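You operate a simulated robot arm through the tools that you are given. There is no shell and no other tool. Be economical: measure what you need, move in short steps, check, and stop when the job is done.

You are at the controls of a simulated two-armed robot. One attempt, no reset.

## Task
Test the low and then the middle beam with the thick rod.
Fine: each test must turn the lamp red; reset after each; only the rod may break a beam; rod back in its socket.

It is judged by the outcome, as a careful person would: the job done as asked, and still so three seconds after it is handed in. It fails if anything else is knocked over, pushed out of place, dropped, spilled or broken.

## Robot
Two 7-joint arms with two-finger parallel grippers on one trunk, on a base that drives. Base frame: it is fixed to the floor where the robot stands at the start and does not move with it; the origin is under the middle of the robot, x ahead of it, y to its left, z up. Units: mm, degrees, N and s.
The left shoulder is at the start at [50, 177, 1179], the right one opposite. With the tool pointing down near the work surface each hand reaches from about 100 to 680 mm from the robot's upright axis, wherever it stands, measured 20 degrees to its own side. Places, roughly: green button on the post [400, 0, 1200]; lower knob of the post box [400, 0, 1300]; upper knob of the post box [400, 0, 1300]; wide socket of the rod holder [500, 0, 1000]. Payload 3.43 kg a hand.
The tool frame of a hand sits at the grasp point between the pads (the TCP): z along the fingers, y along the line on which they close. The tips reach 34 mm beyond it. Largest opening 128 mm; finger width 24, thickness 12; the body of the gripper, 48 by 130 mm, starts 96 mm behind the TCP.
Orientation is told as [roll, pitch, yaw] about the base's x, y, z axes, in that order, counted from this pose: with the fingers straight down and closing along the base's y, the tool's x points along the base's -x, its y along +y and its z along -z.

## Interface
- The arms move only by the tool apply_moves. It takes "left_moves", "right_moves" or both (then of equal length, played together; a hand with none holds still); each is a list of rows, each a list of 3 entries, a list of its own where there are three numbers: the opening, from 0 (shut) to 1 (fully open), then the shift along the base's x, y, z in mm, then the turn, a rotation vector about the base's x, y, z in degrees. In form: [[grip, [tx, ty, tz], [ax, ay, az]], ...]. A call has 1 to 8 rows; each row shifts and turns the commanded pose from where the row before left it. A row lasts 0.2 s, in which the tool goes at most 50 mm and 8.6 degrees; a call with a longer step from one row to the next is refused whole, and so is a gripper value outside its range. Where a pose cannot be reached the arm comes as near as it can. A force on the tool above 40 N (or 10 N above the force at the start of the call, whichever is more), or a blocked arm, ends the call early, and 0.2 s more pass. Each finger travels about 108 mm/s and halts on what it meets, pressing with about 32 N; the grip force reading is that of the motor and also rises with nothing between the fingers. The clock runs only during rows and for 0.2 s after the last one: add rows that do not move to give the fingers time. The reply holds the time, the measured pose of the TCP, the force on the tool along the base axes, the opening and the grip force, in the units named above and with some noise, with the torque about the TCP (base axes, N m) and any sound that the robot's microphone picked up.
- Cameras (640 x 400 px; columns grow to the right, rows downward): "scene" is now at [161.8, 1.1, 1348.6]; the picture's right is [0.03, -1.00, 0.00], its down [-0.52, -0.02, -0.86] and it looks along [0.86, 0.03, -0.52] (base axes); focal length 228 px, centre (320, 200). "left" rides on the left gripper at [76, 11, -160] in its tool frame; the picture's right is [-0.15, 0.99, 0.00], its down [-0.88, -0.13, -0.46] and it looks along [-0.45, -0.07, 0.89] (tool axes); focal length 234 px, centre (320, 200). "right" rides on the right gripper at [76, -11, -160] in its tool frame; the picture's right is [0.15, 0.99, 0.00], its down [-0.88, 0.13, -0.46] and it looks along [-0.45, 0.07, 0.89] (tool axes); focal length 234 px, centre (320, 200). There is no depth. A picture from a camera that has moved, and an enlarged one, comes with that camera's place and axes in the base frame and with its lens.
- camera(camera): a new picture of that camera. It takes no simulated time.
- slide_trunk(by): slides the trunk up (or, below 0, down) by that many mm; the arms and the scene camera ride with it, the base frame stays. It gives what a move gives, with no picture.
- base_move(legs): drives the robot by 1 to 6 legs, each [ahead, turn to the left] in mm and degrees, along the robot's own axes; the way and the turn of a leg run together, so that a leg with both is an arc; at most 1500 mm and 180 degrees a leg. The arms and the cameras ride along, it lands a little off, and it stops where it bumps. It gives what a move gives.
- head_to(pan, tilt): turns the head with the scene camera to pan (to the left, within 80 degrees either way) and tilt (down, from -29 to 69), counted from straight ahead of the robot. It gives what a move gives.
- close_up(camera, box): a new picture of the part [left, top, right, bottom] of that camera's present view, enlarged. It takes no simulated time.
- hand_in(): hands the job in; it is judged then, once.

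Work in short steps. Places have to be worked out from the pictures, the camera data and where the tool is seen: move nearer, look again, correct. Check each grasp and each placing, and mend what went wrong. You have 120 turns and 100 pictures in all, those below and enlarged ones among them. Open the grippers and draw the arms clear of the work before you hand the job in, unless the task says otherwise; then end with one line.

The tools are called as a command line: name --argument value ..., lists and objects as JSON in quotes. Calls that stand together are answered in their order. apply_moves: Moves the arms, as the interface text tells. Its arguments: {"type":"object","properties":{"left_moves":{"type":"array"},"right_moves":{"type":"array"}},"required":[]} The other tools are called the same way: slide_trunk (by) slides the trunk up or down; base_move (legs) drives the base; head_to (pan, tilt) turns the head that bears the scene camera; camera (camera) takes a picture; close_up (camera, box) takes an enlarged picture of a part of a camera's view; hand_in () hands the job in.

At the start:

```text
t: 0.0
left_ee_pos: [294.4, 77.1, 1149.8]
left_orientation: [-0.1, 0.0, 0.1]
left_wrist_force: [-0.1, -0.4, -0.2]
left_ft_torque: [0.01, -0.01, 0.01]
left_finger_gap: 128.2
left_grip_force: 0.0
right_ee_pos: [404.4, -174.8, 1000.1]
right_orientation: [0.0, 0.0, 0.0]
right_wrist_force: [-0.3, 0.1, 0.1]
right_ft_torque: [0.02, 0.0, 0.02]
right_finger_gap: 128.0
right_grip_force: 0.0
trunk travel left (down, up): [-350.0, 51.0]
robot x, y, heading: [-0.4, 5.7, -0.2]
head pan, tilt: [1.7, 31.1]
```

scene: 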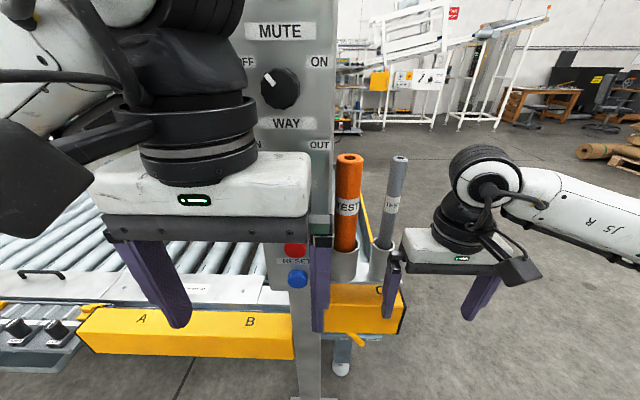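
right: 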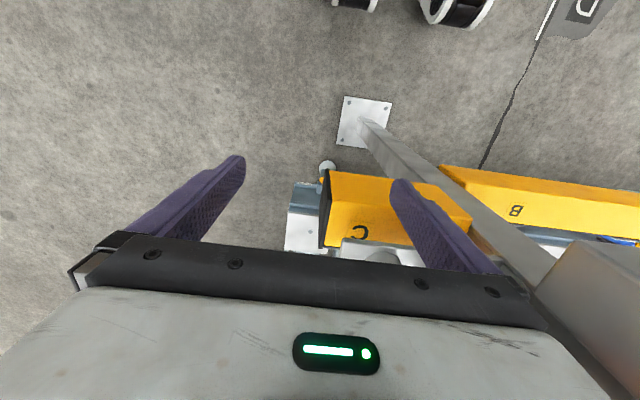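
left: 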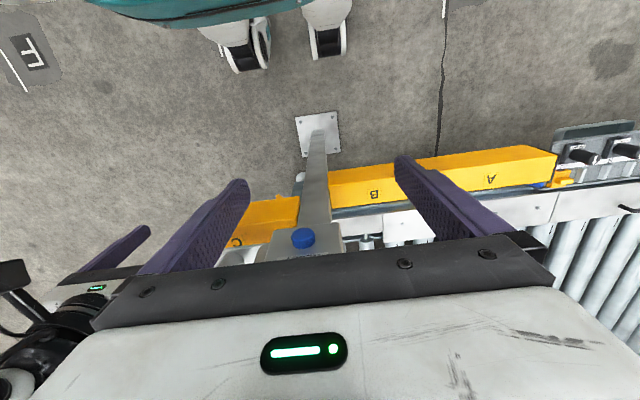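

The left arm hides part of the scene. I'll take enlarged views of the panel and rods first.

close_up --camera "scene" --box '[220, 0, 440, 140]'

close_up --camera "scene" --box '[220, 140, 440, 300]'

head_to --pan 1.7 --tilt 0

camera --camera "scene"

```text
2.86 times, centred on (330, 70) of scene
camera zoom: at [161.8, 1.1, 1348.6], right [0.03, -1.0, 0.0], down [-0.52, -0.02, -0.86], along [0.86, 0.03, -0.52], focal length 651 px, centre (291, 571)
```

zoom: 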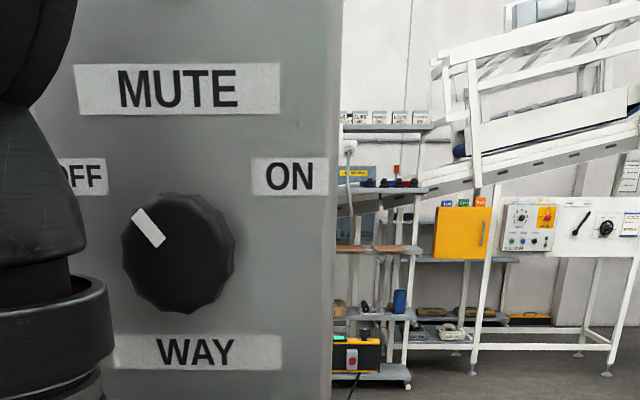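

```text
2.50 times, centred on (330, 220) of scene
camera zoom: at [161.8, 1.1, 1348.6], right [0.03, -1.0, 0.0], down [-0.52, -0.02, -0.86], along [0.86, 0.03, -0.52], focal length 570 px, centre (295, 150)
```

zoom: 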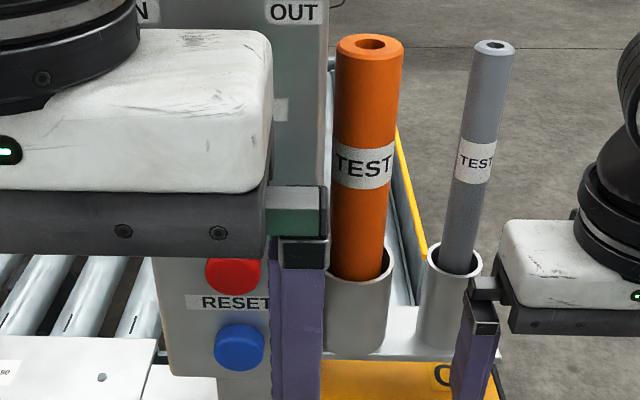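

```text
t: 1.0
left_ee_pos: [295.2, 79.0, 1150.1]
left_orientation: [-0.1, 0.0, 0.1]
left_wrist_force: [0.0, -0.6, 0.3]
left_ft_torque: [0.02, 0.0, 0.01]
left_finger_gap: 128.1
left_grip_force: 0.1
right_ee_pos: [403.8, -176.0, 999.9]
right_orientation: [0.0, 0.0, -0.2]
right_wrist_force: [0.6, -0.7, 0.5]
right_ft_torque: [0.04, 0.01, 0.0]
right_finger_gap: 127.9
right_grip_force: 0.2
trunk travel left (down, up): [-350.0, 51.0]
robot x, y, heading: [3.0, -1.7, -0.1]
head pan, tilt: [1.7, 0.0]
```

```text
94 pictures are left
camera scene: at [161.8, 1.1, 1398.6], right [0.03, -1.0, 0.0], down [0.0, 0.0, -1.0], along [1.0, 0.03, 0.0], focal length 228 px, centre (320, 200)
```

scene: 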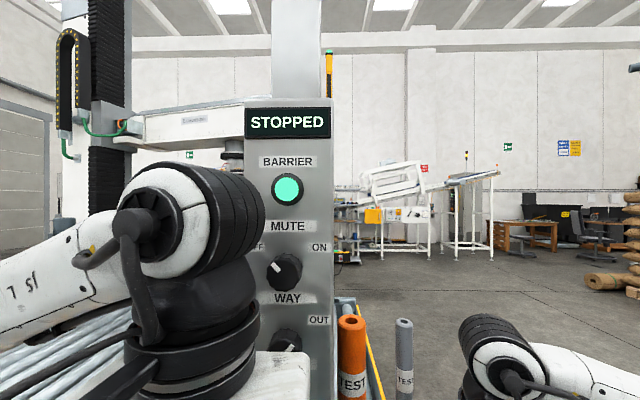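

The barrier lamp is green and mute seems to be OFF. I'll move the left arm away to the left to see the whole panel.

apply_moves --left_moves '[[1, [-20, 45, 0], [0, 0, 0]], [1, [-10, 48, 0], [0, 0, 0]], [1, [0, 48, 0], [0, 0, 0]], [1, [0, 48, 0], [0, 0, 0]], [1, [0, 48, 0], [0, 0, 0]]]'

camera --camera "scene"

head_to --pan 1.7 --tilt 40

camera --camera "scene"

```text
t: 2.2
left_ee_pos: [264.4, 313.3, 1151.1]
left_orientation: [-0.2, 0.0, 0.0]
left_wrist_force: [0.6, -0.7, 0.1]
left_ft_torque: [0.0, 0.01, 0.01]
left_finger_gap: 128.0
left_grip_force: 0.0
right_ee_pos: [403.4, -175.1, 1001.4]
right_orientation: [0.0, 0.0, -0.1]
right_wrist_force: [0.7, 0.1, -0.2]
right_ft_torque: [-0.01, -0.03, -0.02]
right_finger_gap: 128.3
right_grip_force: 0.1
trunk travel left (down, up): [-350.0, 51.0]
robot x, y, heading: [4.1, -2.0, 0.1]
head pan, tilt: [1.7, 0.0]
```

```text
93 pictures are left
camera scene: at [161.0, 1.7, 1398.8], right [0.03, -1.0, 0.0], down [0.0, 0.0, -1.0], along [1.0, 0.03, 0.0], focal length 228 px, centre (320, 200)
```

scene: 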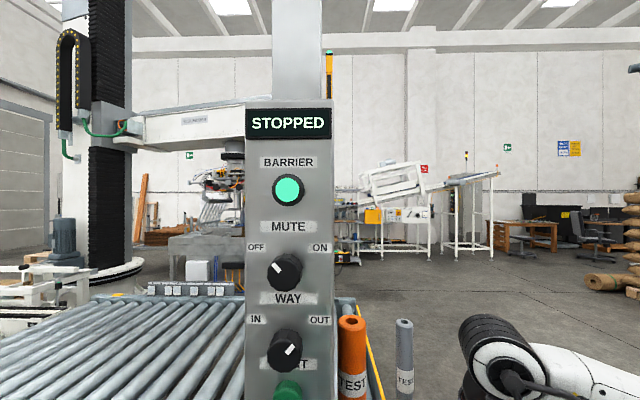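

```text
t: 3.2
left_ee_pos: [264.8, 311.1, 1152.2]
left_orientation: [0.0, 0.0, 0.0]
left_wrist_force: [0.1, 0.5, 1.2]
left_ft_torque: [0.01, 0.02, 0.01]
left_finger_gap: 128.0
left_grip_force: 0.1
right_ee_pos: [404.0, -175.1, 1000.6]
right_orientation: [-0.1, 0.0, -0.2]
right_wrist_force: [-0.6, 0.2, 0.1]
right_ft_torque: [0.0, -0.01, -0.04]
right_finger_gap: 127.7
right_grip_force: 0.0
trunk travel left (down, up): [-350.0, 51.0]
robot x, y, heading: [2.0, -0.3, -0.2]
head pan, tilt: [1.7, 40.0]
```

```text
92 pictures are left
camera scene: at [156.8, 0.9, 1335.0], right [0.03, -1.0, 0.0], down [-0.64, -0.02, -0.77], along [0.77, 0.02, -0.64], focal length 228 px, centre (320, 200)
```

scene: 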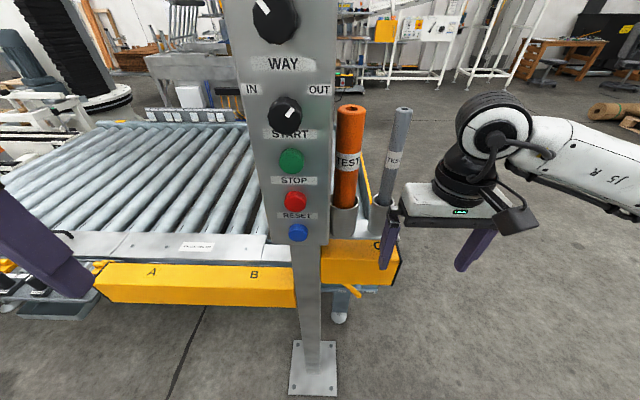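

I need to find the beam barrier itself. I'll pan to look left and right.

head_to --pan 45 --tilt 20

camera --camera "scene"

head_to --pan -50 --tilt 20

camera --camera "scene"

head_to --pan -8 --tilt 25

close_up --camera "scene" --box '[220, 100, 440, 237]'

```text
t: 4.3
left_ee_pos: [265.8, 311.8, 1152.1]
left_orientation: [0.0, 0.0, 0.0]
left_wrist_force: [0.1, -0.7, -0.5]
left_ft_torque: [-0.01, -0.02, 0.0]
left_finger_gap: 127.8
left_grip_force: 0.1
right_ee_pos: [403.7, -175.0, 999.5]
right_orientation: [0.1, 0.0, -0.1]
right_wrist_force: [0.4, -0.1, -0.2]
right_ft_torque: [-0.01, 0.02, 0.0]
right_finger_gap: 128.0
right_grip_force: 0.1
trunk travel left (down, up): [-350.0, 51.0]
robot x, y, heading: [-0.1, 0.4, -0.1]
head pan, tilt: [45.0, 20.0]
```

```text
91 pictures are left
camera scene: at [137.7, 64.2, 1366.3], right [0.71, -0.71, 0.0], down [-0.24, -0.24, -0.94], along [0.66, 0.66, -0.34], focal length 228 px, centre (320, 200)
```

scene: 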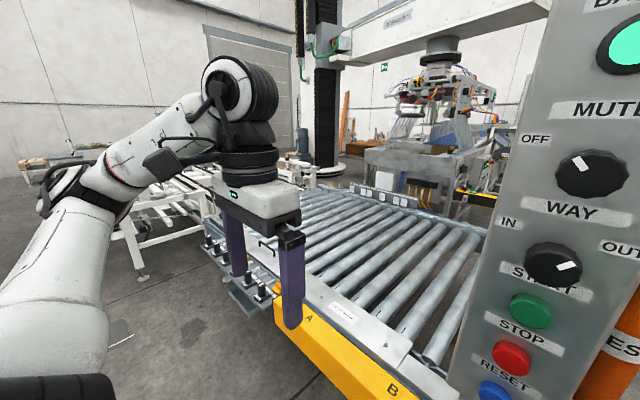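

```text
t: 6.0
left_ee_pos: [265.1, 312.1, 1152.1]
left_orientation: [0.1, 0.0, 0.0]
left_wrist_force: [0.6, -0.1, -0.4]
left_ft_torque: [0.02, 0.0, 0.01]
left_finger_gap: 127.9
left_grip_force: 0.0
right_ee_pos: [404.0, -175.1, 1000.3]
right_orientation: [0.0, 0.0, -0.2]
right_wrist_force: [0.3, -0.6, 0.2]
right_ft_torque: [-0.02, 0.0, 0.01]
right_finger_gap: 128.0
right_grip_force: 0.0
trunk travel left (down, up): [-350.0, 51.0]
robot x, y, heading: [-0.6, -3.6, 0.1]
head pan, tilt: [-50.0, 20.0]
```

```text
90 pictures are left
camera scene: at [131.7, -72.9, 1366.4], right [-0.77, -0.64, 0.0], down [-0.22, 0.26, -0.94], along [0.6, -0.72, -0.34], focal length 228 px, centre (320, 200)
```

scene: 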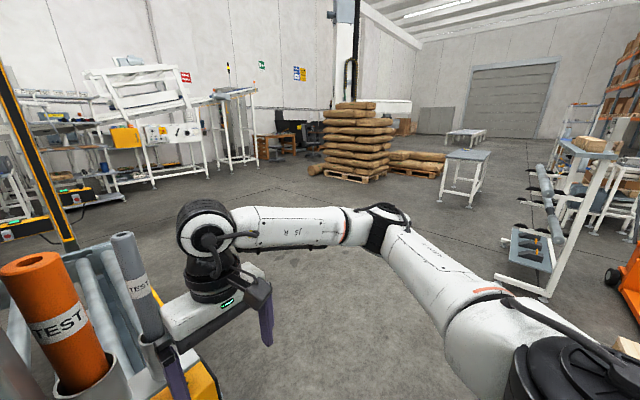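

```text
t: 7.1
left_ee_pos: [265.6, 312.9, 1152.2]
left_orientation: [0.0, 0.0, 0.0]
left_wrist_force: [-0.5, 0.7, -0.7]
left_ft_torque: [0.01, -0.03, -0.02]
left_finger_gap: 127.9
left_grip_force: 0.1
right_ee_pos: [403.9, -175.3, 1000.1]
right_orientation: [0.1, 0.0, 0.0]
right_wrist_force: [0.3, -0.5, -0.3]
right_ft_torque: [0.03, 0.0, -0.01]
right_finger_gap: 128.1
right_grip_force: 0.0
trunk travel left (down, up): [-350.0, 51.0]
robot x, y, heading: [1.3, 2.1, -0.0]
head pan, tilt: [-8.0, 25.0]
```

```text
2.91 times, centred on (330, 168) of scene
camera zoom: at [163.0, -14.5, 1358.3], right [-0.14, -0.99, 0.0], down [-0.42, 0.06, -0.91], along [0.9, -0.13, -0.42], focal length 663 px, centre (291, 292)
```

zoom: 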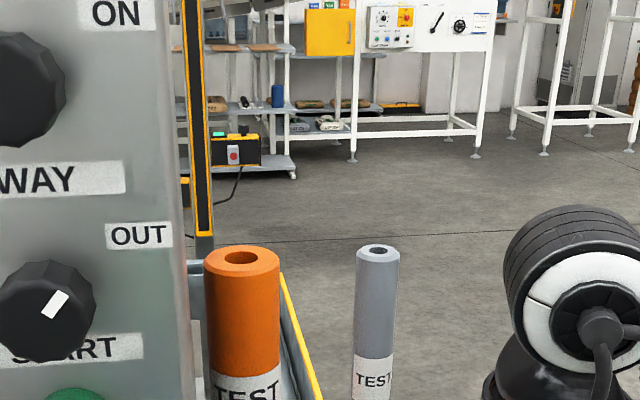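

A yellow-black column stands at the far side behind the panel; the beams likely run along x between it and the post. I'll raise the right hand and tilt its camera forward, staying well to the right.

apply_moves --right_moves '[[1, [0, -45, 15], [0, 0, 0]], [1, [0, -45, 20], [0, -8.5, 0]], [1, [0, -45, 20], [0, -8.5, 0]], [1, [0, -30, 30], [0, -8.5, 0]], [1, [0, 0, 30], [0, -8.5, 0]], [1, [0, 0, 30], [0, -8.5, 0]], [1, [0, 0, 0], [0, -8.5, 0]], [1, [0, 0, 0], [0, 0, 8.5]]]'

camera --camera "right"

camera --camera "scene"

```text
t: 8.9
left_ee_pos: [266.4, 311.3, 1150.5]
left_orientation: [0.0, 0.0, 0.1]
left_wrist_force: [-0.3, 0.2, 1.0]
left_ft_torque: [0.0, -0.01, 0.01]
left_finger_gap: 128.2
left_grip_force: 0.0
right_ee_pos: [405.4, -340.3, 1144.9]
right_orientation: [0.0, -51.2, 8.6]
right_wrist_force: [-0.1, -0.6, -1.2]
right_ft_torque: [0.05, -0.04, 0.02]
right_finger_gap: 128.0
right_grip_force: 0.2
trunk travel left (down, up): [-350.0, 51.0]
robot x, y, heading: [2.7, 1.2, 0.1]
head pan, tilt: [-8.0, 25.0]
```

```text
88 pictures are left
camera right: at [237.1, -376.8, 1186.7], right [-0.24, 0.96, -0.11], down [0.18, 0.16, 0.97], along [0.95, 0.21, -0.21], focal length 234 px, centre (320, 200)
```

right: 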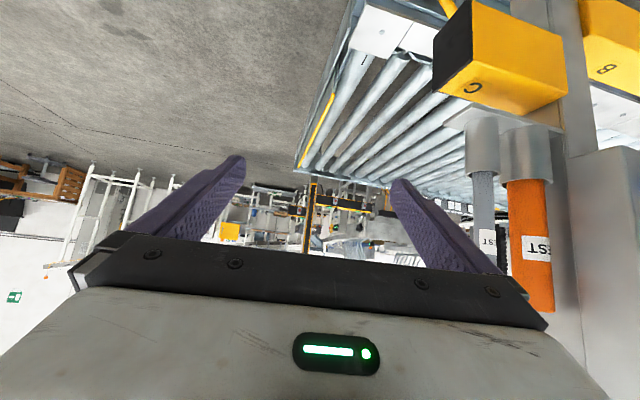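

```text
87 pictures are left
camera scene: at [163.1, -14.6, 1358.3], right [-0.14, -0.99, 0.0], down [-0.42, 0.06, -0.91], along [0.9, -0.13, -0.42], focal length 228 px, centre (320, 200)
```

scene: 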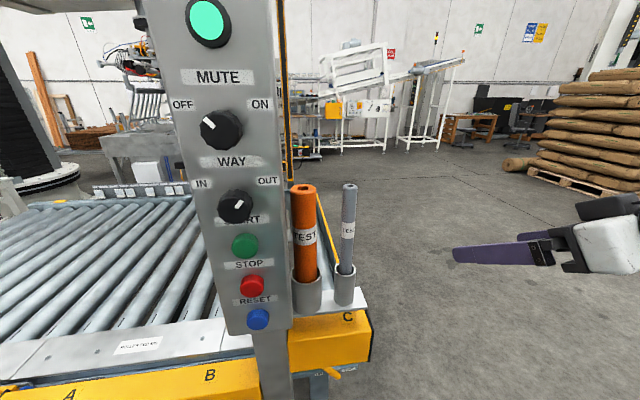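

The hand view is upside-down. I'll zoom to find both barrier columns.

close_up --camera "right" --box '[400, 60, 640, 320]'

close_up --camera "right" --box '[230, 140, 420, 260]'

```text
1.54 times, centred on (520, 190) of right
camera zoom: at [237.1, -376.8, 1186.7], right [-0.24, 0.96, -0.11], down [0.18, 0.16, 0.97], along [0.95, 0.21, -0.21], focal length 360 px, centre (12, 215)
```

zoom: 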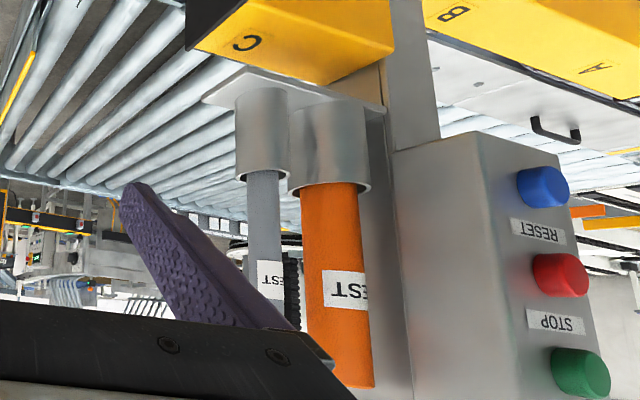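

```text
3.33 times, centred on (325, 200) of right
camera zoom: at [237.1, -376.8, 1186.7], right [-0.24, 0.96, -0.11], down [0.18, 0.16, 0.97], along [0.95, 0.21, -0.21], focal length 781 px, centre (303, 200)
```

zoom: 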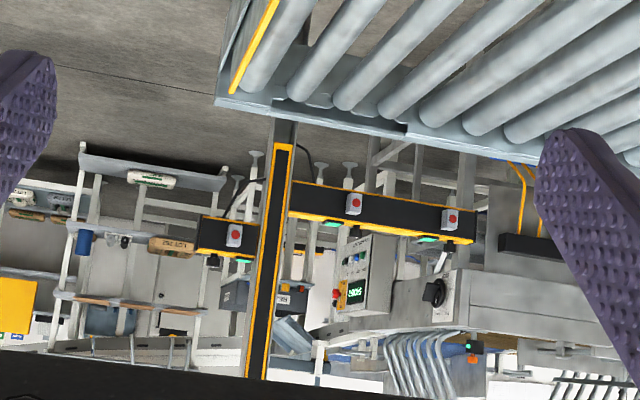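

Orange rod top is about (473, -36, 1231). I need a look behind the post for the near column, so I'll swing the right hand out and turn it left.

apply_moves --right_moves '[[1, [20, -25, 0], [0, 0, 8.5]], [1, [30, -25, 0], [0, 0, 8.5]], [1, [30, -25, 0], [0, 0, 8.5]], [1, [30, -20, 0], [0, 0, 8.5]], [1, [30, 0, 0], [0, 0, 8.5]], [1, [30, 0, 0], [0, 0, 8.5]], [1, [30, 0, 0], [0, 0, 8.5]], [1, [0, 0, 0], [0, 0, 0]]]'

camera --camera "right"

```text
t: 10.7
left_ee_pos: [266.4, 312.8, 1151.0]
left_orientation: [0.0, 0.0, 0.1]
left_wrist_force: [-0.3, 1.0, -0.7]
left_ft_torque: [-0.01, 0.02, -0.02]
left_finger_gap: 128.3
left_grip_force: 0.1
right_ee_pos: [432.8, -367.1, 1120.2]
right_orientation: [1.0, -51.1, 19.4]
right_wrist_force: [-0.6, 0.7, -0.5]
right_ft_torque: [-0.02, 0.0, 0.0]
right_finger_gap: 128.1
right_grip_force: 0.0
right hand out of reach, approached as far as the arm can: row 2, 3, 4, 5, 6, 7
trunk travel left (down, up): [-350.0, 51.0]
robot x, y, heading: [-1.9, -2.0, -0.3]
head pan, tilt: [-8.0, 25.0]
```

```text
84 pictures are left
camera right: at [275.4, -436.4, 1162.2], right [-0.43, 0.9, -0.1], down [0.15, 0.18, 0.97], along [0.89, 0.4, -0.21], focal length 234 px, centre (320, 200)
```

right: 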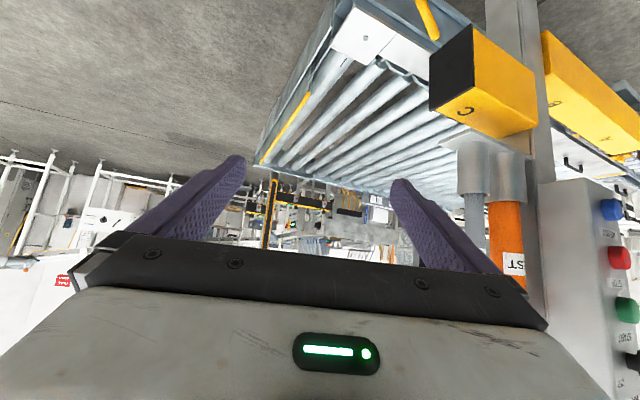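

I can't see behind the post from here. I'll back off, circle to the right side and look from there (base frame stays fixed).

base_move --legs '[[-350, 0], [0, -90], [850, 0], [0, 90], [600, 0], [0, 70]]'

head_to --pan 0 --tilt 15

camera --camera "scene"

```text
t: 30.9
left_ee_pos: [40.9, -497.2, 1151.3]
left_orientation: [0.0, 0.0, 68.6]
left_wrist_force: [0.0, 0.5, -0.2]
left_ft_torque: [0.02, 0.0, 0.05]
left_finger_gap: 128.2
left_grip_force: 0.1
right_ee_pos: [733.4, -588.5, 1121.1]
right_orientation: [0.9, -51.2, 88.0]
right_wrist_force: [0.1, 0.0, -0.4]
right_ft_torque: [0.0, 0.01, -0.01]
right_finger_gap: 127.8
right_grip_force: 0.0
trunk travel left (down, up): [-350.0, 51.0]
robot x, y, heading: [236.9, -857.2, 68.7]
head pan, tilt: [-8.0, 25.0]
```

```text
t: 31.6
left_ee_pos: [41.3, -495.8, 1150.5]
left_orientation: [0.0, -0.1, 68.7]
left_wrist_force: [0.4, 0.2, -0.5]
left_ft_torque: [0.0, 0.0, 0.01]
left_finger_gap: 127.9
left_grip_force: 0.0
right_ee_pos: [732.8, -588.0, 1121.5]
right_orientation: [0.9, -51.1, 88.0]
right_wrist_force: [-0.1, -0.8, 0.2]
right_ft_torque: [0.01, 0.0, 0.05]
right_finger_gap: 127.9
right_grip_force: 0.2
trunk travel left (down, up): [-350.0, 51.0]
robot x, y, heading: [231.3, -857.8, 68.6]
head pan, tilt: [0.0, 15.0]
```

```text
83 pictures are left
camera scene: at [296.0, -706.7, 1374.5], right [0.93, -0.37, 0.0], down [-0.09, -0.24, -0.97], along [0.35, 0.9, -0.26], focal length 228 px, centre (320, 200)
```

scene: 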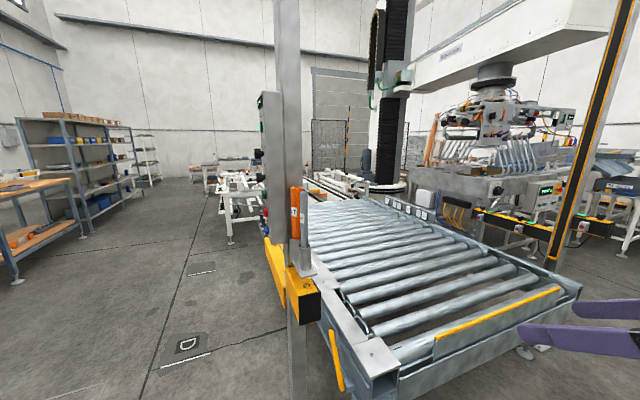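

close_up --camera "scene" --box '[240, 60, 360, 330]'

close_up --camera "scene" --box '[500, 0, 640, 300]'

camera --camera "right"

```text
1.48 times, centred on (300, 195) of scene
camera zoom: at [296.0, -706.7, 1374.5], right [0.93, -0.37, 0.0], down [-0.09, -0.24, -0.97], along [0.35, 0.9, -0.26], focal length 338 px, centre (350, 207)
```

zoom: 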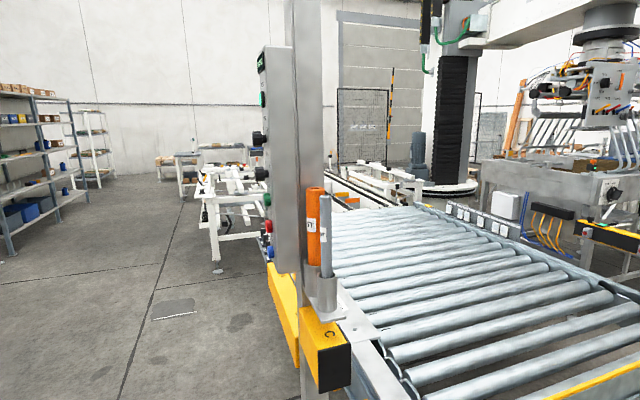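

```text
1.33 times, centred on (570, 150) of scene
camera zoom: at [296.0, -706.7, 1374.5], right [0.93, -0.37, 0.0], down [-0.09, -0.24, -0.97], along [0.35, 0.9, -0.26], focal length 304 px, centre (-13, 267)
```

zoom: 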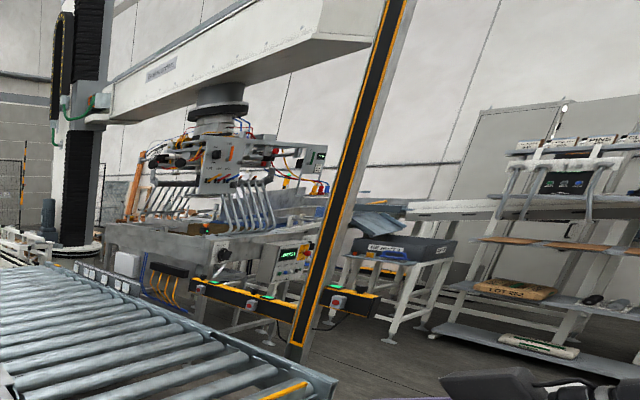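

```text
80 pictures are left
camera right: at [741.4, -759.7, 1162.5], right [-0.99, -0.07, -0.1], down [-0.12, 0.2, 0.97], along [-0.05, 0.98, -0.21], focal length 234 px, centre (320, 200)
```

right: 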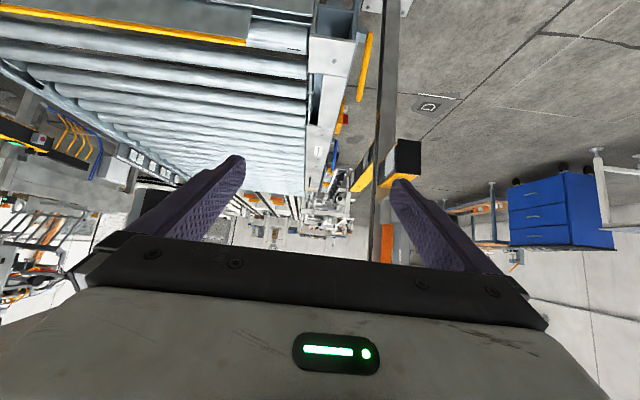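

Still no view of the post's +x face. I'll drive further along +x and look back at it.

base_move --legs '[[0, -70], [700, 0], [0, 125]]'

camera --camera "scene"

close_up --camera "scene" --box '[260, 60, 420, 320]'

```text
t: 43.8
left_ee_pos: [540.8, -830.6, 1151.9]
left_orientation: [0.0, 0.0, 125.0]
left_wrist_force: [0.1, 0.0, -0.2]
left_ft_torque: [0.02, -0.01, 0.01]
left_finger_gap: 128.1
left_grip_force: 0.1
right_ee_pos: [1000.1, -303.9, 1121.4]
right_orientation: [0.9, -51.0, 144.5]
right_wrist_force: [-0.2, 0.4, -0.4]
right_ft_torque: [-0.01, 0.01, 0.01]
right_finger_gap: 127.7
right_grip_force: 0.0
trunk travel left (down, up): [-350.0, 51.0]
robot x, y, heading: [949.6, -870.4, 125.0]
head pan, tilt: [0.0, 15.0]
```

```text
79 pictures are left
camera scene: at [856.4, -737.0, 1374.5], right [0.82, 0.58, 0.0], down [0.15, -0.21, -0.97], along [-0.56, 0.79, -0.26], focal length 228 px, centre (320, 200)
```

scene: 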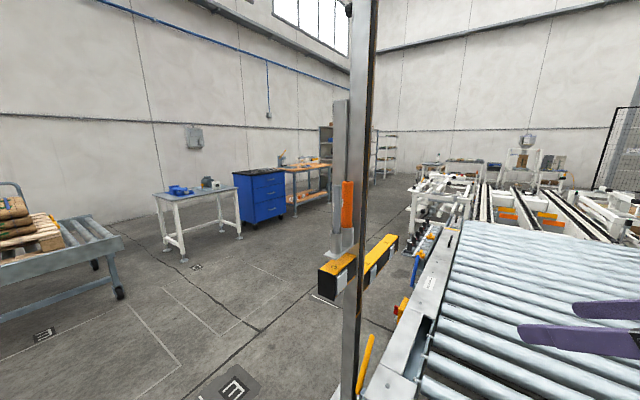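

```text
1.54 times, centred on (340, 190) of scene
camera zoom: at [856.4, -737.0, 1374.5], right [0.82, 0.58, 0.0], down [0.15, -0.21, -0.97], along [-0.56, 0.79, -0.26], focal length 350 px, centre (289, 215)
```

zoom: 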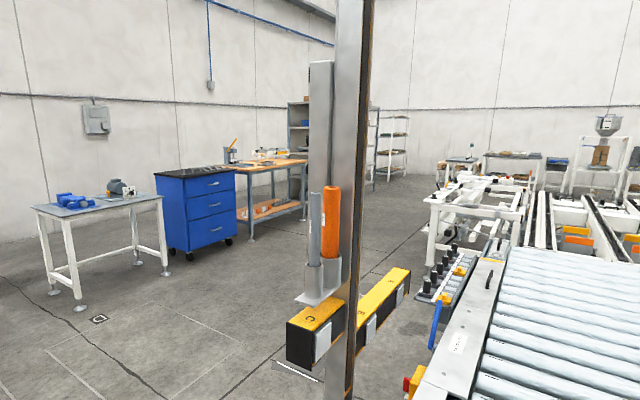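

A tall barrier column stands behind the rods, facing +x. Let me see it from the right-hand camera, which is nearer.

camera --camera "right"

close_up --camera "scene" --box '[310, 80, 400, 240]'

head_to --pan -75 --tilt 15

camera --camera "scene"

```text
77 pictures are left
camera right: at [1147.4, -392.4, 1162.5], right [-0.49, -0.87, -0.1], down [-0.23, 0.01, 0.97], along [-0.84, 0.5, -0.21], focal length 234 px, centre (320, 200)
```

right: 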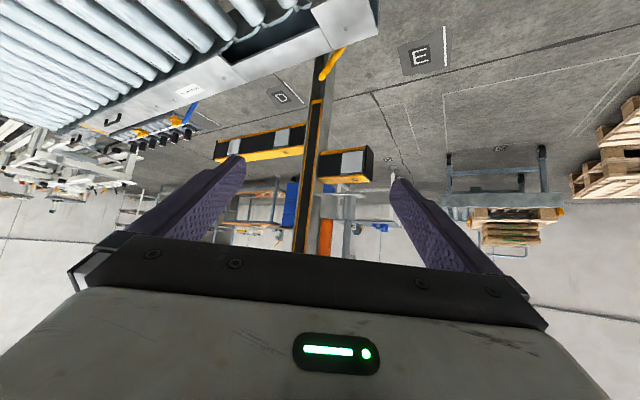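

```text
2.50 times, centred on (355, 160) of scene
camera zoom: at [856.4, -737.0, 1374.5], right [0.82, 0.58, 0.0], down [0.15, -0.21, -0.97], along [-0.56, 0.79, -0.26], focal length 570 px, centre (232, 300)
```

zoom: 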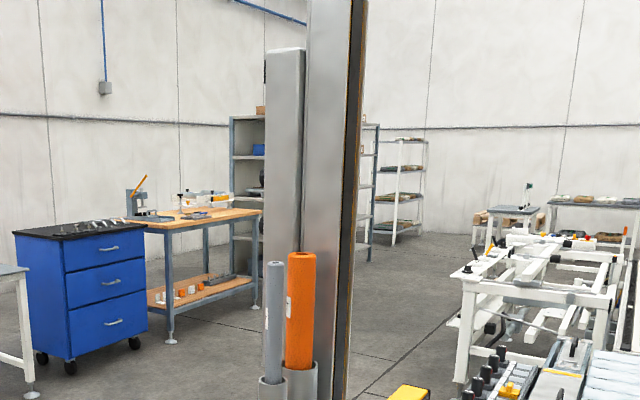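

```text
t: 45.2
left_ee_pos: [539.7, -830.9, 1151.4]
left_orientation: [0.0, 0.0, 125.1]
left_wrist_force: [0.1, 0.1, -0.5]
left_ft_torque: [0.06, -0.03, -0.02]
left_finger_gap: 127.9
left_grip_force: 0.0
right_ee_pos: [998.7, -304.5, 1120.5]
right_orientation: [0.9, -51.1, 144.5]
right_wrist_force: [0.0, -0.4, -1.0]
right_ft_torque: [0.01, -0.01, 0.02]
right_finger_gap: 128.1
right_grip_force: 0.1
trunk travel left (down, up): [-350.0, 51.0]
robot x, y, heading: [949.9, -867.7, 125.3]
head pan, tilt: [-75.0, 15.0]
```

```text
75 pictures are left
camera scene: at [970.1, -741.7, 1374.5], right [0.77, -0.64, 0.0], down [-0.17, -0.2, -0.97], along [0.62, 0.74, -0.26], focal length 228 px, centre (320, 200)
```

scene: 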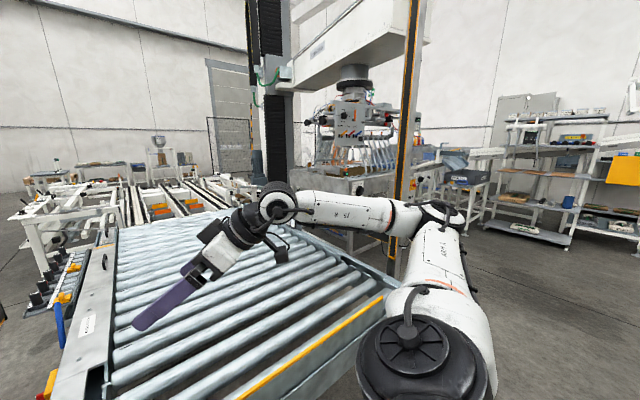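

Near column's strip faces +x at roughly (510, 20). I'll zoom on both strips to find the beam heights.

close_up --camera "right" --box '[240, 30, 400, 260]'

close_up --camera "scene" --box '[370, 0, 450, 130]'

close_up --camera "scene" --box '[370, 120, 450, 270]'

```text
1.74 times, centred on (320, 145) of right
camera zoom: at [1147.4, -392.4, 1162.5], right [-0.49, -0.87, -0.1], down [-0.23, 0.01, 0.97], along [-0.84, 0.5, -0.21], focal length 407 px, centre (320, 296)
```

zoom: 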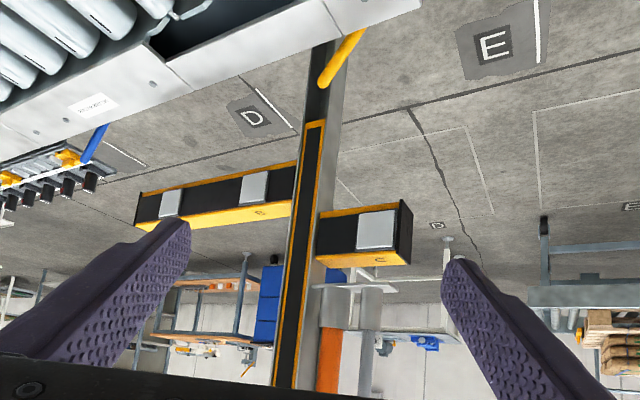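

```text
3.08 times, centred on (410, 65) of scene
camera zoom: at [970.1, -741.7, 1374.5], right [0.77, -0.64, 0.0], down [-0.17, -0.2, -0.97], along [0.62, 0.74, -0.26], focal length 701 px, centre (43, 615)
```

zoom: 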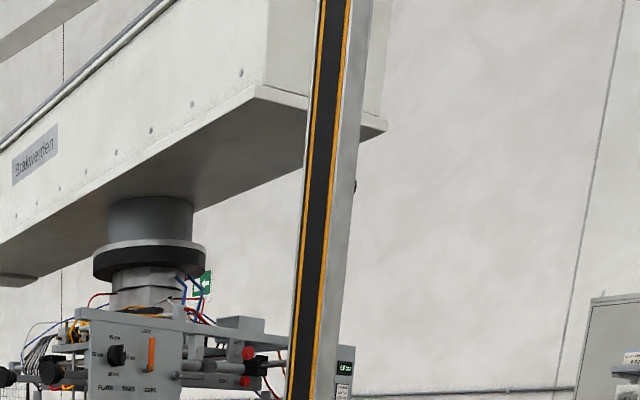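

```text
2.67 times, centred on (410, 195) of scene
camera zoom: at [970.1, -741.7, 1374.5], right [0.77, -0.64, 0.0], down [-0.17, -0.2, -0.97], along [0.62, 0.74, -0.26], focal length 608 px, centre (80, 213)
```

zoom: 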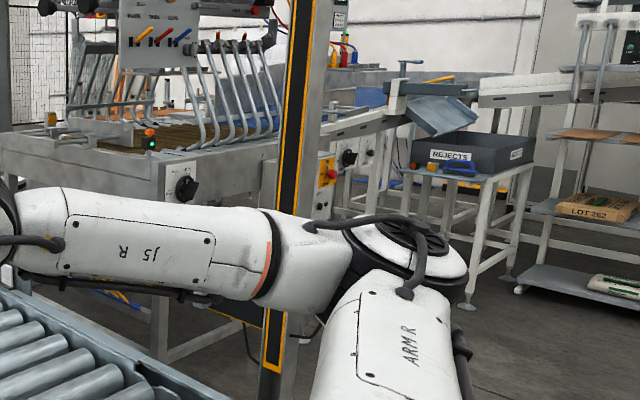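

close_up --camera "right" --box '[270, 90, 350, 170]'

close_up --camera "right" --box '[270, 170, 350, 260]'

```text
5.00 times, centred on (310, 130) of right
camera zoom: at [1147.4, -392.4, 1162.5], right [-0.49, -0.87, -0.1], down [-0.23, 0.01, 0.97], along [-0.84, 0.5, -0.21], focal length 1171 px, centre (370, 550)
```

zoom: 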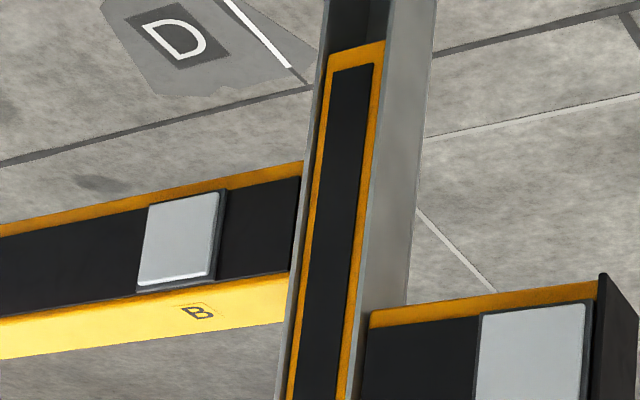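

```text
4.44 times, centred on (310, 215) of right
camera zoom: at [1147.4, -392.4, 1162.5], right [-0.49, -0.87, -0.1], down [-0.23, 0.01, 0.97], along [-0.84, 0.5, -0.21], focal length 1041 px, centre (364, 133)
```

zoom: 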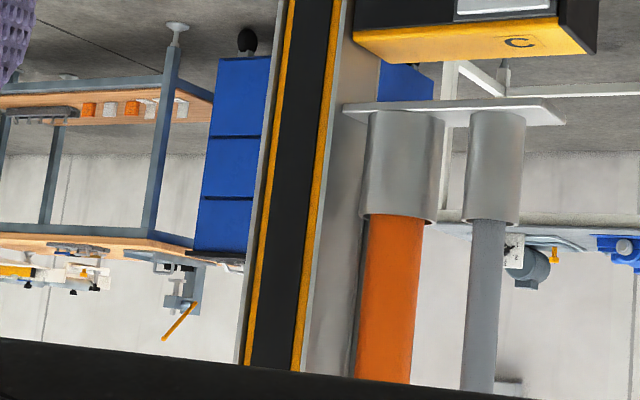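

No lens marks seen on the lower strip. I'll drive a bit further along +x to see the strip face-on over its full height.

base_move --legs '[[0, -105], [350, 0], [0, 125]]'

head_to --pan 0 --tilt 10

camera --camera "scene"

```text
t: 57.1
left_ee_pos: [882.3, -865.0, 1151.8]
left_orientation: [0.1, -0.1, 147.1]
left_wrist_force: [0.0, -0.6, 0.7]
left_ft_torque: [0.01, 0.01, -0.01]
left_finger_gap: 128.0
left_grip_force: 0.1
right_ee_pos: [1110.5, -205.9, 1122.3]
right_orientation: [0.9, -51.1, 166.5]
right_wrist_force: [-1.1, 0.7, 0.2]
right_ft_torque: [0.02, 0.0, 0.01]
right_finger_gap: 127.8
right_grip_force: 0.0
trunk travel left (down, up): [-350.0, 51.0]
robot x, y, heading: [1272.7, -747.9, 147.0]
head pan, tilt: [-75.0, 15.0]
```

```text
t: 58.6
left_ee_pos: [881.6, -864.9, 1151.2]
left_orientation: [-0.1, 0.0, 147.1]
left_wrist_force: [0.0, 0.2, -0.5]
left_ft_torque: [-0.04, -0.03, -0.02]
left_finger_gap: 127.7
left_grip_force: 0.2
right_ee_pos: [1110.5, -205.9, 1120.2]
right_orientation: [0.8, -51.1, 166.5]
right_wrist_force: [0.0, -0.7, -0.3]
right_ft_torque: [0.0, -0.01, 0.02]
right_finger_gap: 128.2
right_grip_force: 0.1
trunk travel left (down, up): [-350.0, 51.0]
robot x, y, heading: [1272.4, -742.7, 146.7]
head pan, tilt: [0.0, 10.0]
```

```text
69 pictures are left
camera scene: at [1139.7, -660.4, 1382.6], right [0.54, 0.84, 0.0], down [0.15, -0.09, -0.98], along [-0.83, 0.54, -0.17], focal length 228 px, centre (320, 200)
```

scene: 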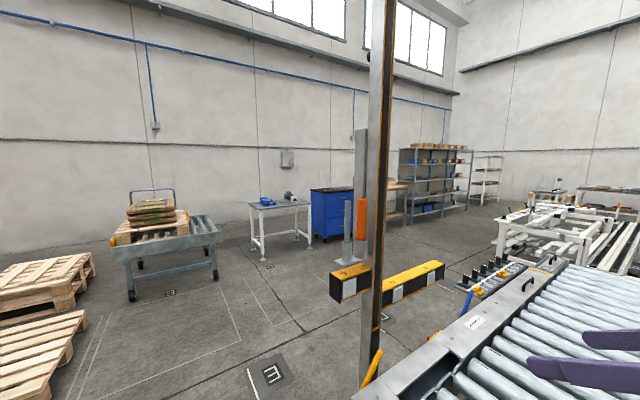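

close_up --camera "scene" --box '[330, 0, 430, 120]'

close_up --camera "scene" --box '[330, 110, 430, 230]'

close_up --camera "scene" --box '[320, 220, 440, 360]'

```text
3.33 times, centred on (380, 60) of scene
camera zoom: at [1139.7, -660.4, 1382.6], right [0.54, 0.84, 0.0], down [0.15, -0.09, -0.98], along [-0.83, 0.54, -0.17], focal length 759 px, centre (120, 667)
```

zoom: 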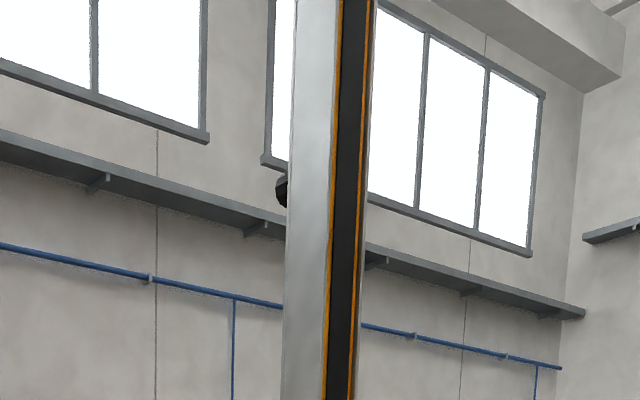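

```text
3.33 times, centred on (380, 170) of scene
camera zoom: at [1139.7, -660.4, 1382.6], right [0.54, 0.84, 0.0], down [0.15, -0.09, -0.98], along [-0.83, 0.54, -0.17], focal length 759 px, centre (120, 300)
```

zoom: 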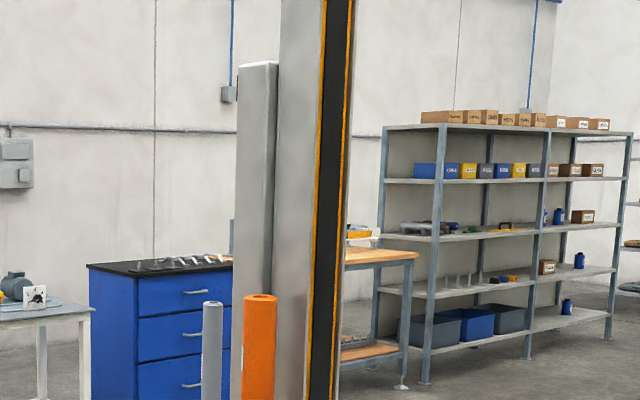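

```text
2.86 times, centred on (380, 290) of scene
camera zoom: at [1139.7, -660.4, 1382.6], right [0.54, 0.84, 0.0], down [0.15, -0.09, -0.98], along [-0.83, 0.54, -0.17], focal length 651 px, centre (149, -57)
```

zoom: 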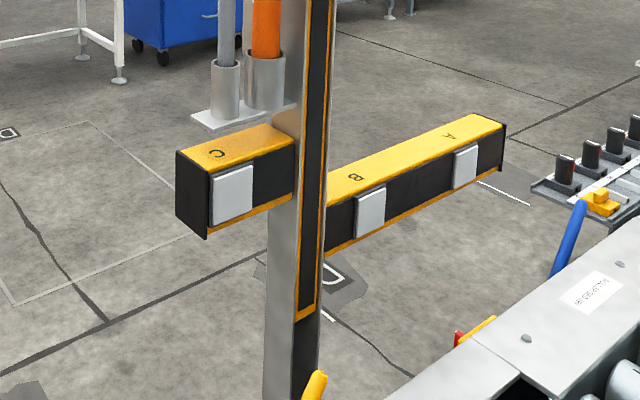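

The strips show no lens marks yet. Let me look up at the top of the column, and at the far column.

head_to --pan 0 --tilt -25

camera --camera "scene"

head_to --pan -80 --tilt 5

camera --camera "scene"

```text
t: 59.6
left_ee_pos: [880.7, -865.4, 1151.6]
left_orientation: [0.0, 0.1, 147.1]
left_wrist_force: [0.4, 0.8, 0.5]
left_ft_torque: [0.0, -0.05, 0.03]
left_finger_gap: 127.7
left_grip_force: 0.0
right_ee_pos: [1111.4, -203.9, 1122.0]
right_orientation: [0.8, -51.2, 166.4]
right_wrist_force: [0.4, -0.4, 0.9]
right_ft_torque: [-0.01, 0.0, -0.01]
right_finger_gap: 128.2
right_grip_force: 0.2
trunk travel left (down, up): [-350.0, 51.0]
robot x, y, heading: [1275.4, -742.6, 147.1]
head pan, tilt: [0.0, -25.0]
```

```text
65 pictures are left
camera scene: at [1158.0, -672.4, 1434.3], right [0.54, 0.84, 0.0], down [-0.35, 0.23, -0.91], along [-0.76, 0.49, 0.42], focal length 228 px, centre (320, 200)
```

scene: 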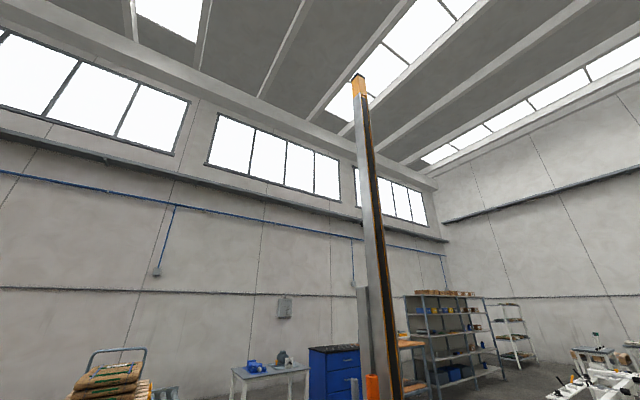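

```text
t: 61.2
left_ee_pos: [881.7, -865.9, 1151.8]
left_orientation: [0.1, 0.0, 147.0]
left_wrist_force: [0.2, -0.2, 0.8]
left_ft_torque: [0.02, 0.01, -0.02]
left_finger_gap: 128.2
left_grip_force: 0.0
right_ee_pos: [1110.9, -204.2, 1121.1]
right_orientation: [0.9, -51.1, 166.5]
right_wrist_force: [0.0, 0.6, -0.2]
right_ft_torque: [-0.01, -0.01, -0.03]
right_finger_gap: 128.1
right_grip_force: 0.1
trunk travel left (down, up): [-350.0, 51.0]
robot x, y, heading: [1272.6, -747.3, 147.0]
head pan, tilt: [-80.0, 5.0]
```

```text
64 pictures are left
camera scene: at [1253.4, -626.5, 1390.7], right [0.92, -0.39, 0.0], down [-0.03, -0.08, -1.0], along [0.39, 0.92, -0.09], focal length 228 px, centre (320, 200)
```

scene: 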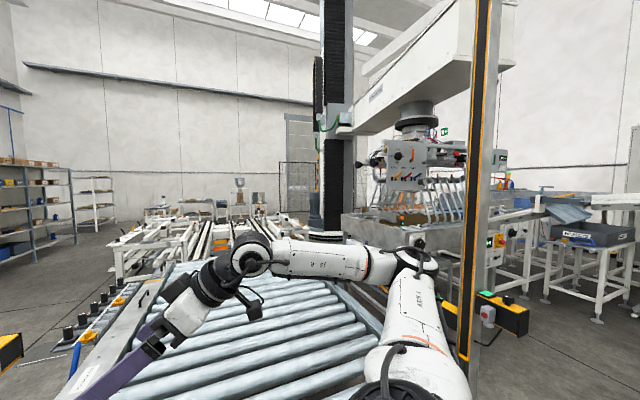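

close_up --camera "scene" --box '[440, 0, 520, 190]'

close_up --camera "scene" --box '[420, 180, 540, 390]'

camera --camera "right"

```text
2.11 times, centred on (480, 95) of scene
camera zoom: at [1253.4, -626.5, 1390.7], right [0.92, -0.39, 0.0], down [-0.03, -0.08, -1.0], along [0.39, 0.92, -0.09], focal length 480 px, centre (-17, 421)
```

zoom: 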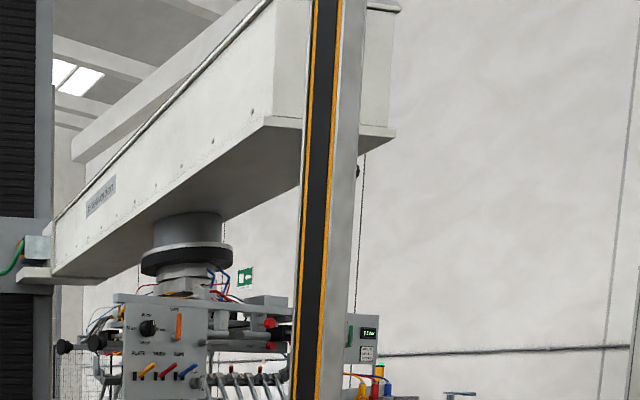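

```text
1.90 times, centred on (480, 285) of scene
camera zoom: at [1253.4, -626.5, 1390.7], right [0.92, -0.39, 0.0], down [-0.03, -0.08, -1.0], along [0.39, 0.92, -0.09], focal length 434 px, centre (15, 38)
```

zoom: 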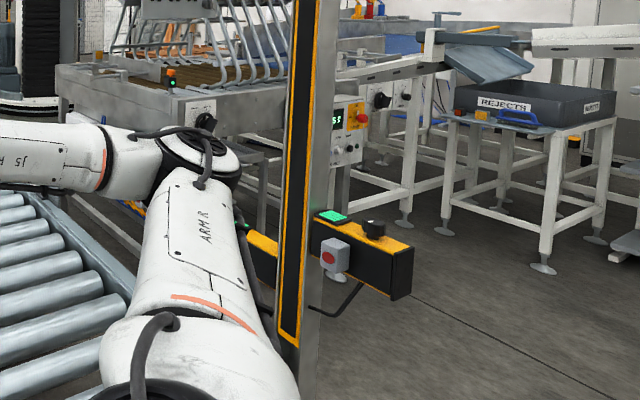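

```text
61 pictures are left
camera right: at [1281.0, -231.1, 1162.5], right [-0.13, -0.99, -0.1], down [-0.22, -0.07, 0.97], along [-0.97, 0.15, -0.21], focal length 234 px, centre (320, 200)
```

right: 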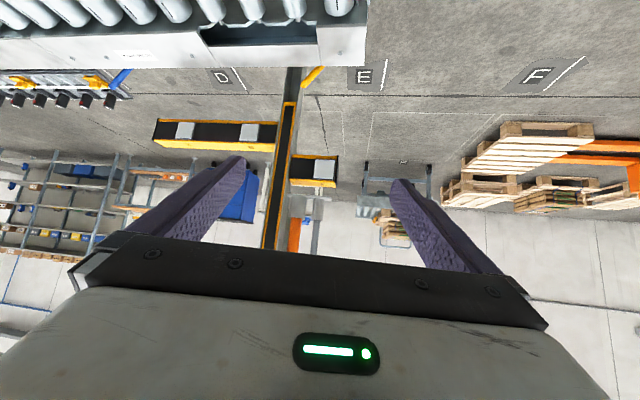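

close_up --camera "right" --box '[250, 90, 330, 250]'

```text
2.50 times, centred on (290, 170) of right
camera zoom: at [1281.0, -231.1, 1162.5], right [-0.13, -0.99, -0.1], down [-0.22, -0.07, 0.97], along [-0.97, 0.15, -0.21], focal length 585 px, centre (395, 275)
```

zoom: 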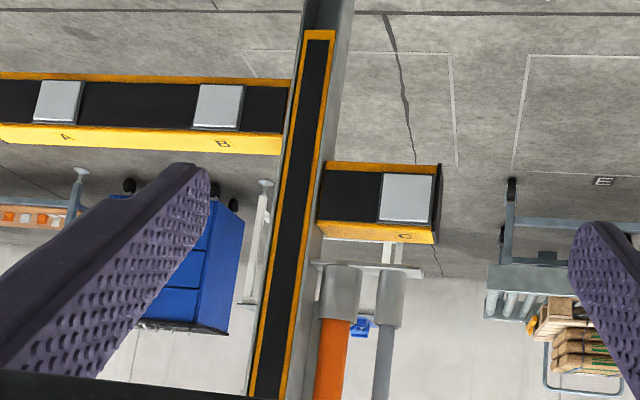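

No visible lenses, so I'll find beams by feel: rise from below until the lamp changes. I'll drive round to stand at about (180, -880) facing +y, well clear, then tuck the arms.

base_move --legs '[[0, 63], [400, 0], [0, -35], [760, 0], [0, -90]]'

head_to --pan 0 --tilt 20

```text
t: 75.6
left_ee_pos: [-117.6, -564.0, 1151.9]
left_orientation: [0.1, 0.1, 82.7]
left_wrist_force: [0.8, -1.0, -0.2]
left_ft_torque: [0.0, 0.02, -0.01]
left_finger_gap: 128.0
left_grip_force: 0.0
right_ee_pos: [576.6, -485.6, 1121.6]
right_orientation: [0.9, -51.0, 102.1]
right_wrist_force: [-1.3, -0.3, 0.0]
right_ft_torque: [0.03, 0.01, -0.06]
right_finger_gap: 128.1
right_grip_force: 0.1
trunk travel left (down, up): [-350.0, 51.0]
robot x, y, heading: [163.2, -868.2, 82.5]
head pan, tilt: [-80.0, 5.0]
```

```text
t: 77.2
left_ee_pos: [-116.0, -563.8, 1151.2]
left_orientation: [0.1, -0.1, 82.7]
left_wrist_force: [-0.2, 0.6, -0.5]
left_ft_torque: [0.04, 0.03, 0.04]
left_finger_gap: 127.9
left_grip_force: 0.0
right_ee_pos: [576.8, -484.6, 1121.4]
right_orientation: [0.9, -51.2, 102.1]
right_wrist_force: [0.2, -0.5, -0.4]
right_ft_torque: [-0.01, 0.03, 0.02]
right_finger_gap: 128.2
right_grip_force: 0.1
trunk travel left (down, up): [-350.0, 51.0]
robot x, y, heading: [154.1, -866.9, 82.7]
head pan, tilt: [0.0, 20.0]
```

Tuck the right hand nearer the robot, raise it, and reduce the tilt to about 20°.

apply_moves --right_moves '[[1, [-29, -9, 25], [-7.6, -1.6, 0]], [1, [-29, -9, 25], [-7.6, -1.6, 0]], [1, [-29, -9, 25], [-7.6, -1.6, 0]], [1, [-29, -9, 25], [-7.6, -1.6, 0]], [1, [-29, -9, 25], [0, 0, 7]], [1, [-29, -9, 25], [0, 0, 7]], [1, [-29, -9, 25], [0, 0, 0]], [1, [-26, -9, 25], [0, 0, 0]]]'

camera --camera "scene"

```text
t: 79.0
left_ee_pos: [-119.0, -564.0, 1152.0]
left_orientation: [-0.1, 0.0, 82.7]
left_wrist_force: [-0.1, -1.1, -0.3]
left_ft_torque: [0.05, -0.02, 0.0]
left_finger_gap: 128.0
left_grip_force: 0.0
right_ee_pos: [346.9, -557.2, 1319.4]
right_orientation: [1.0, -19.8, 115.9]
right_wrist_force: [0.2, -0.1, -0.2]
right_ft_torque: [0.0, -0.03, 0.0]
right_finger_gap: 128.0
right_grip_force: 0.0
trunk travel left (down, up): [-350.0, 51.0]
robot x, y, heading: [158.7, -868.5, 82.6]
head pan, tilt: [0.0, 20.0]
```

```text
59 pictures are left
camera scene: at [179.6, -707.3, 1366.4], right [0.99, -0.13, 0.0], down [-0.04, -0.34, -0.94], along [0.12, 0.93, -0.34], focal length 228 px, centre (320, 200)
```

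scene: 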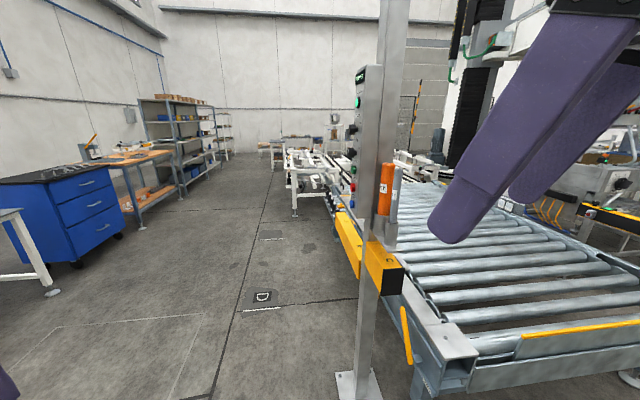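

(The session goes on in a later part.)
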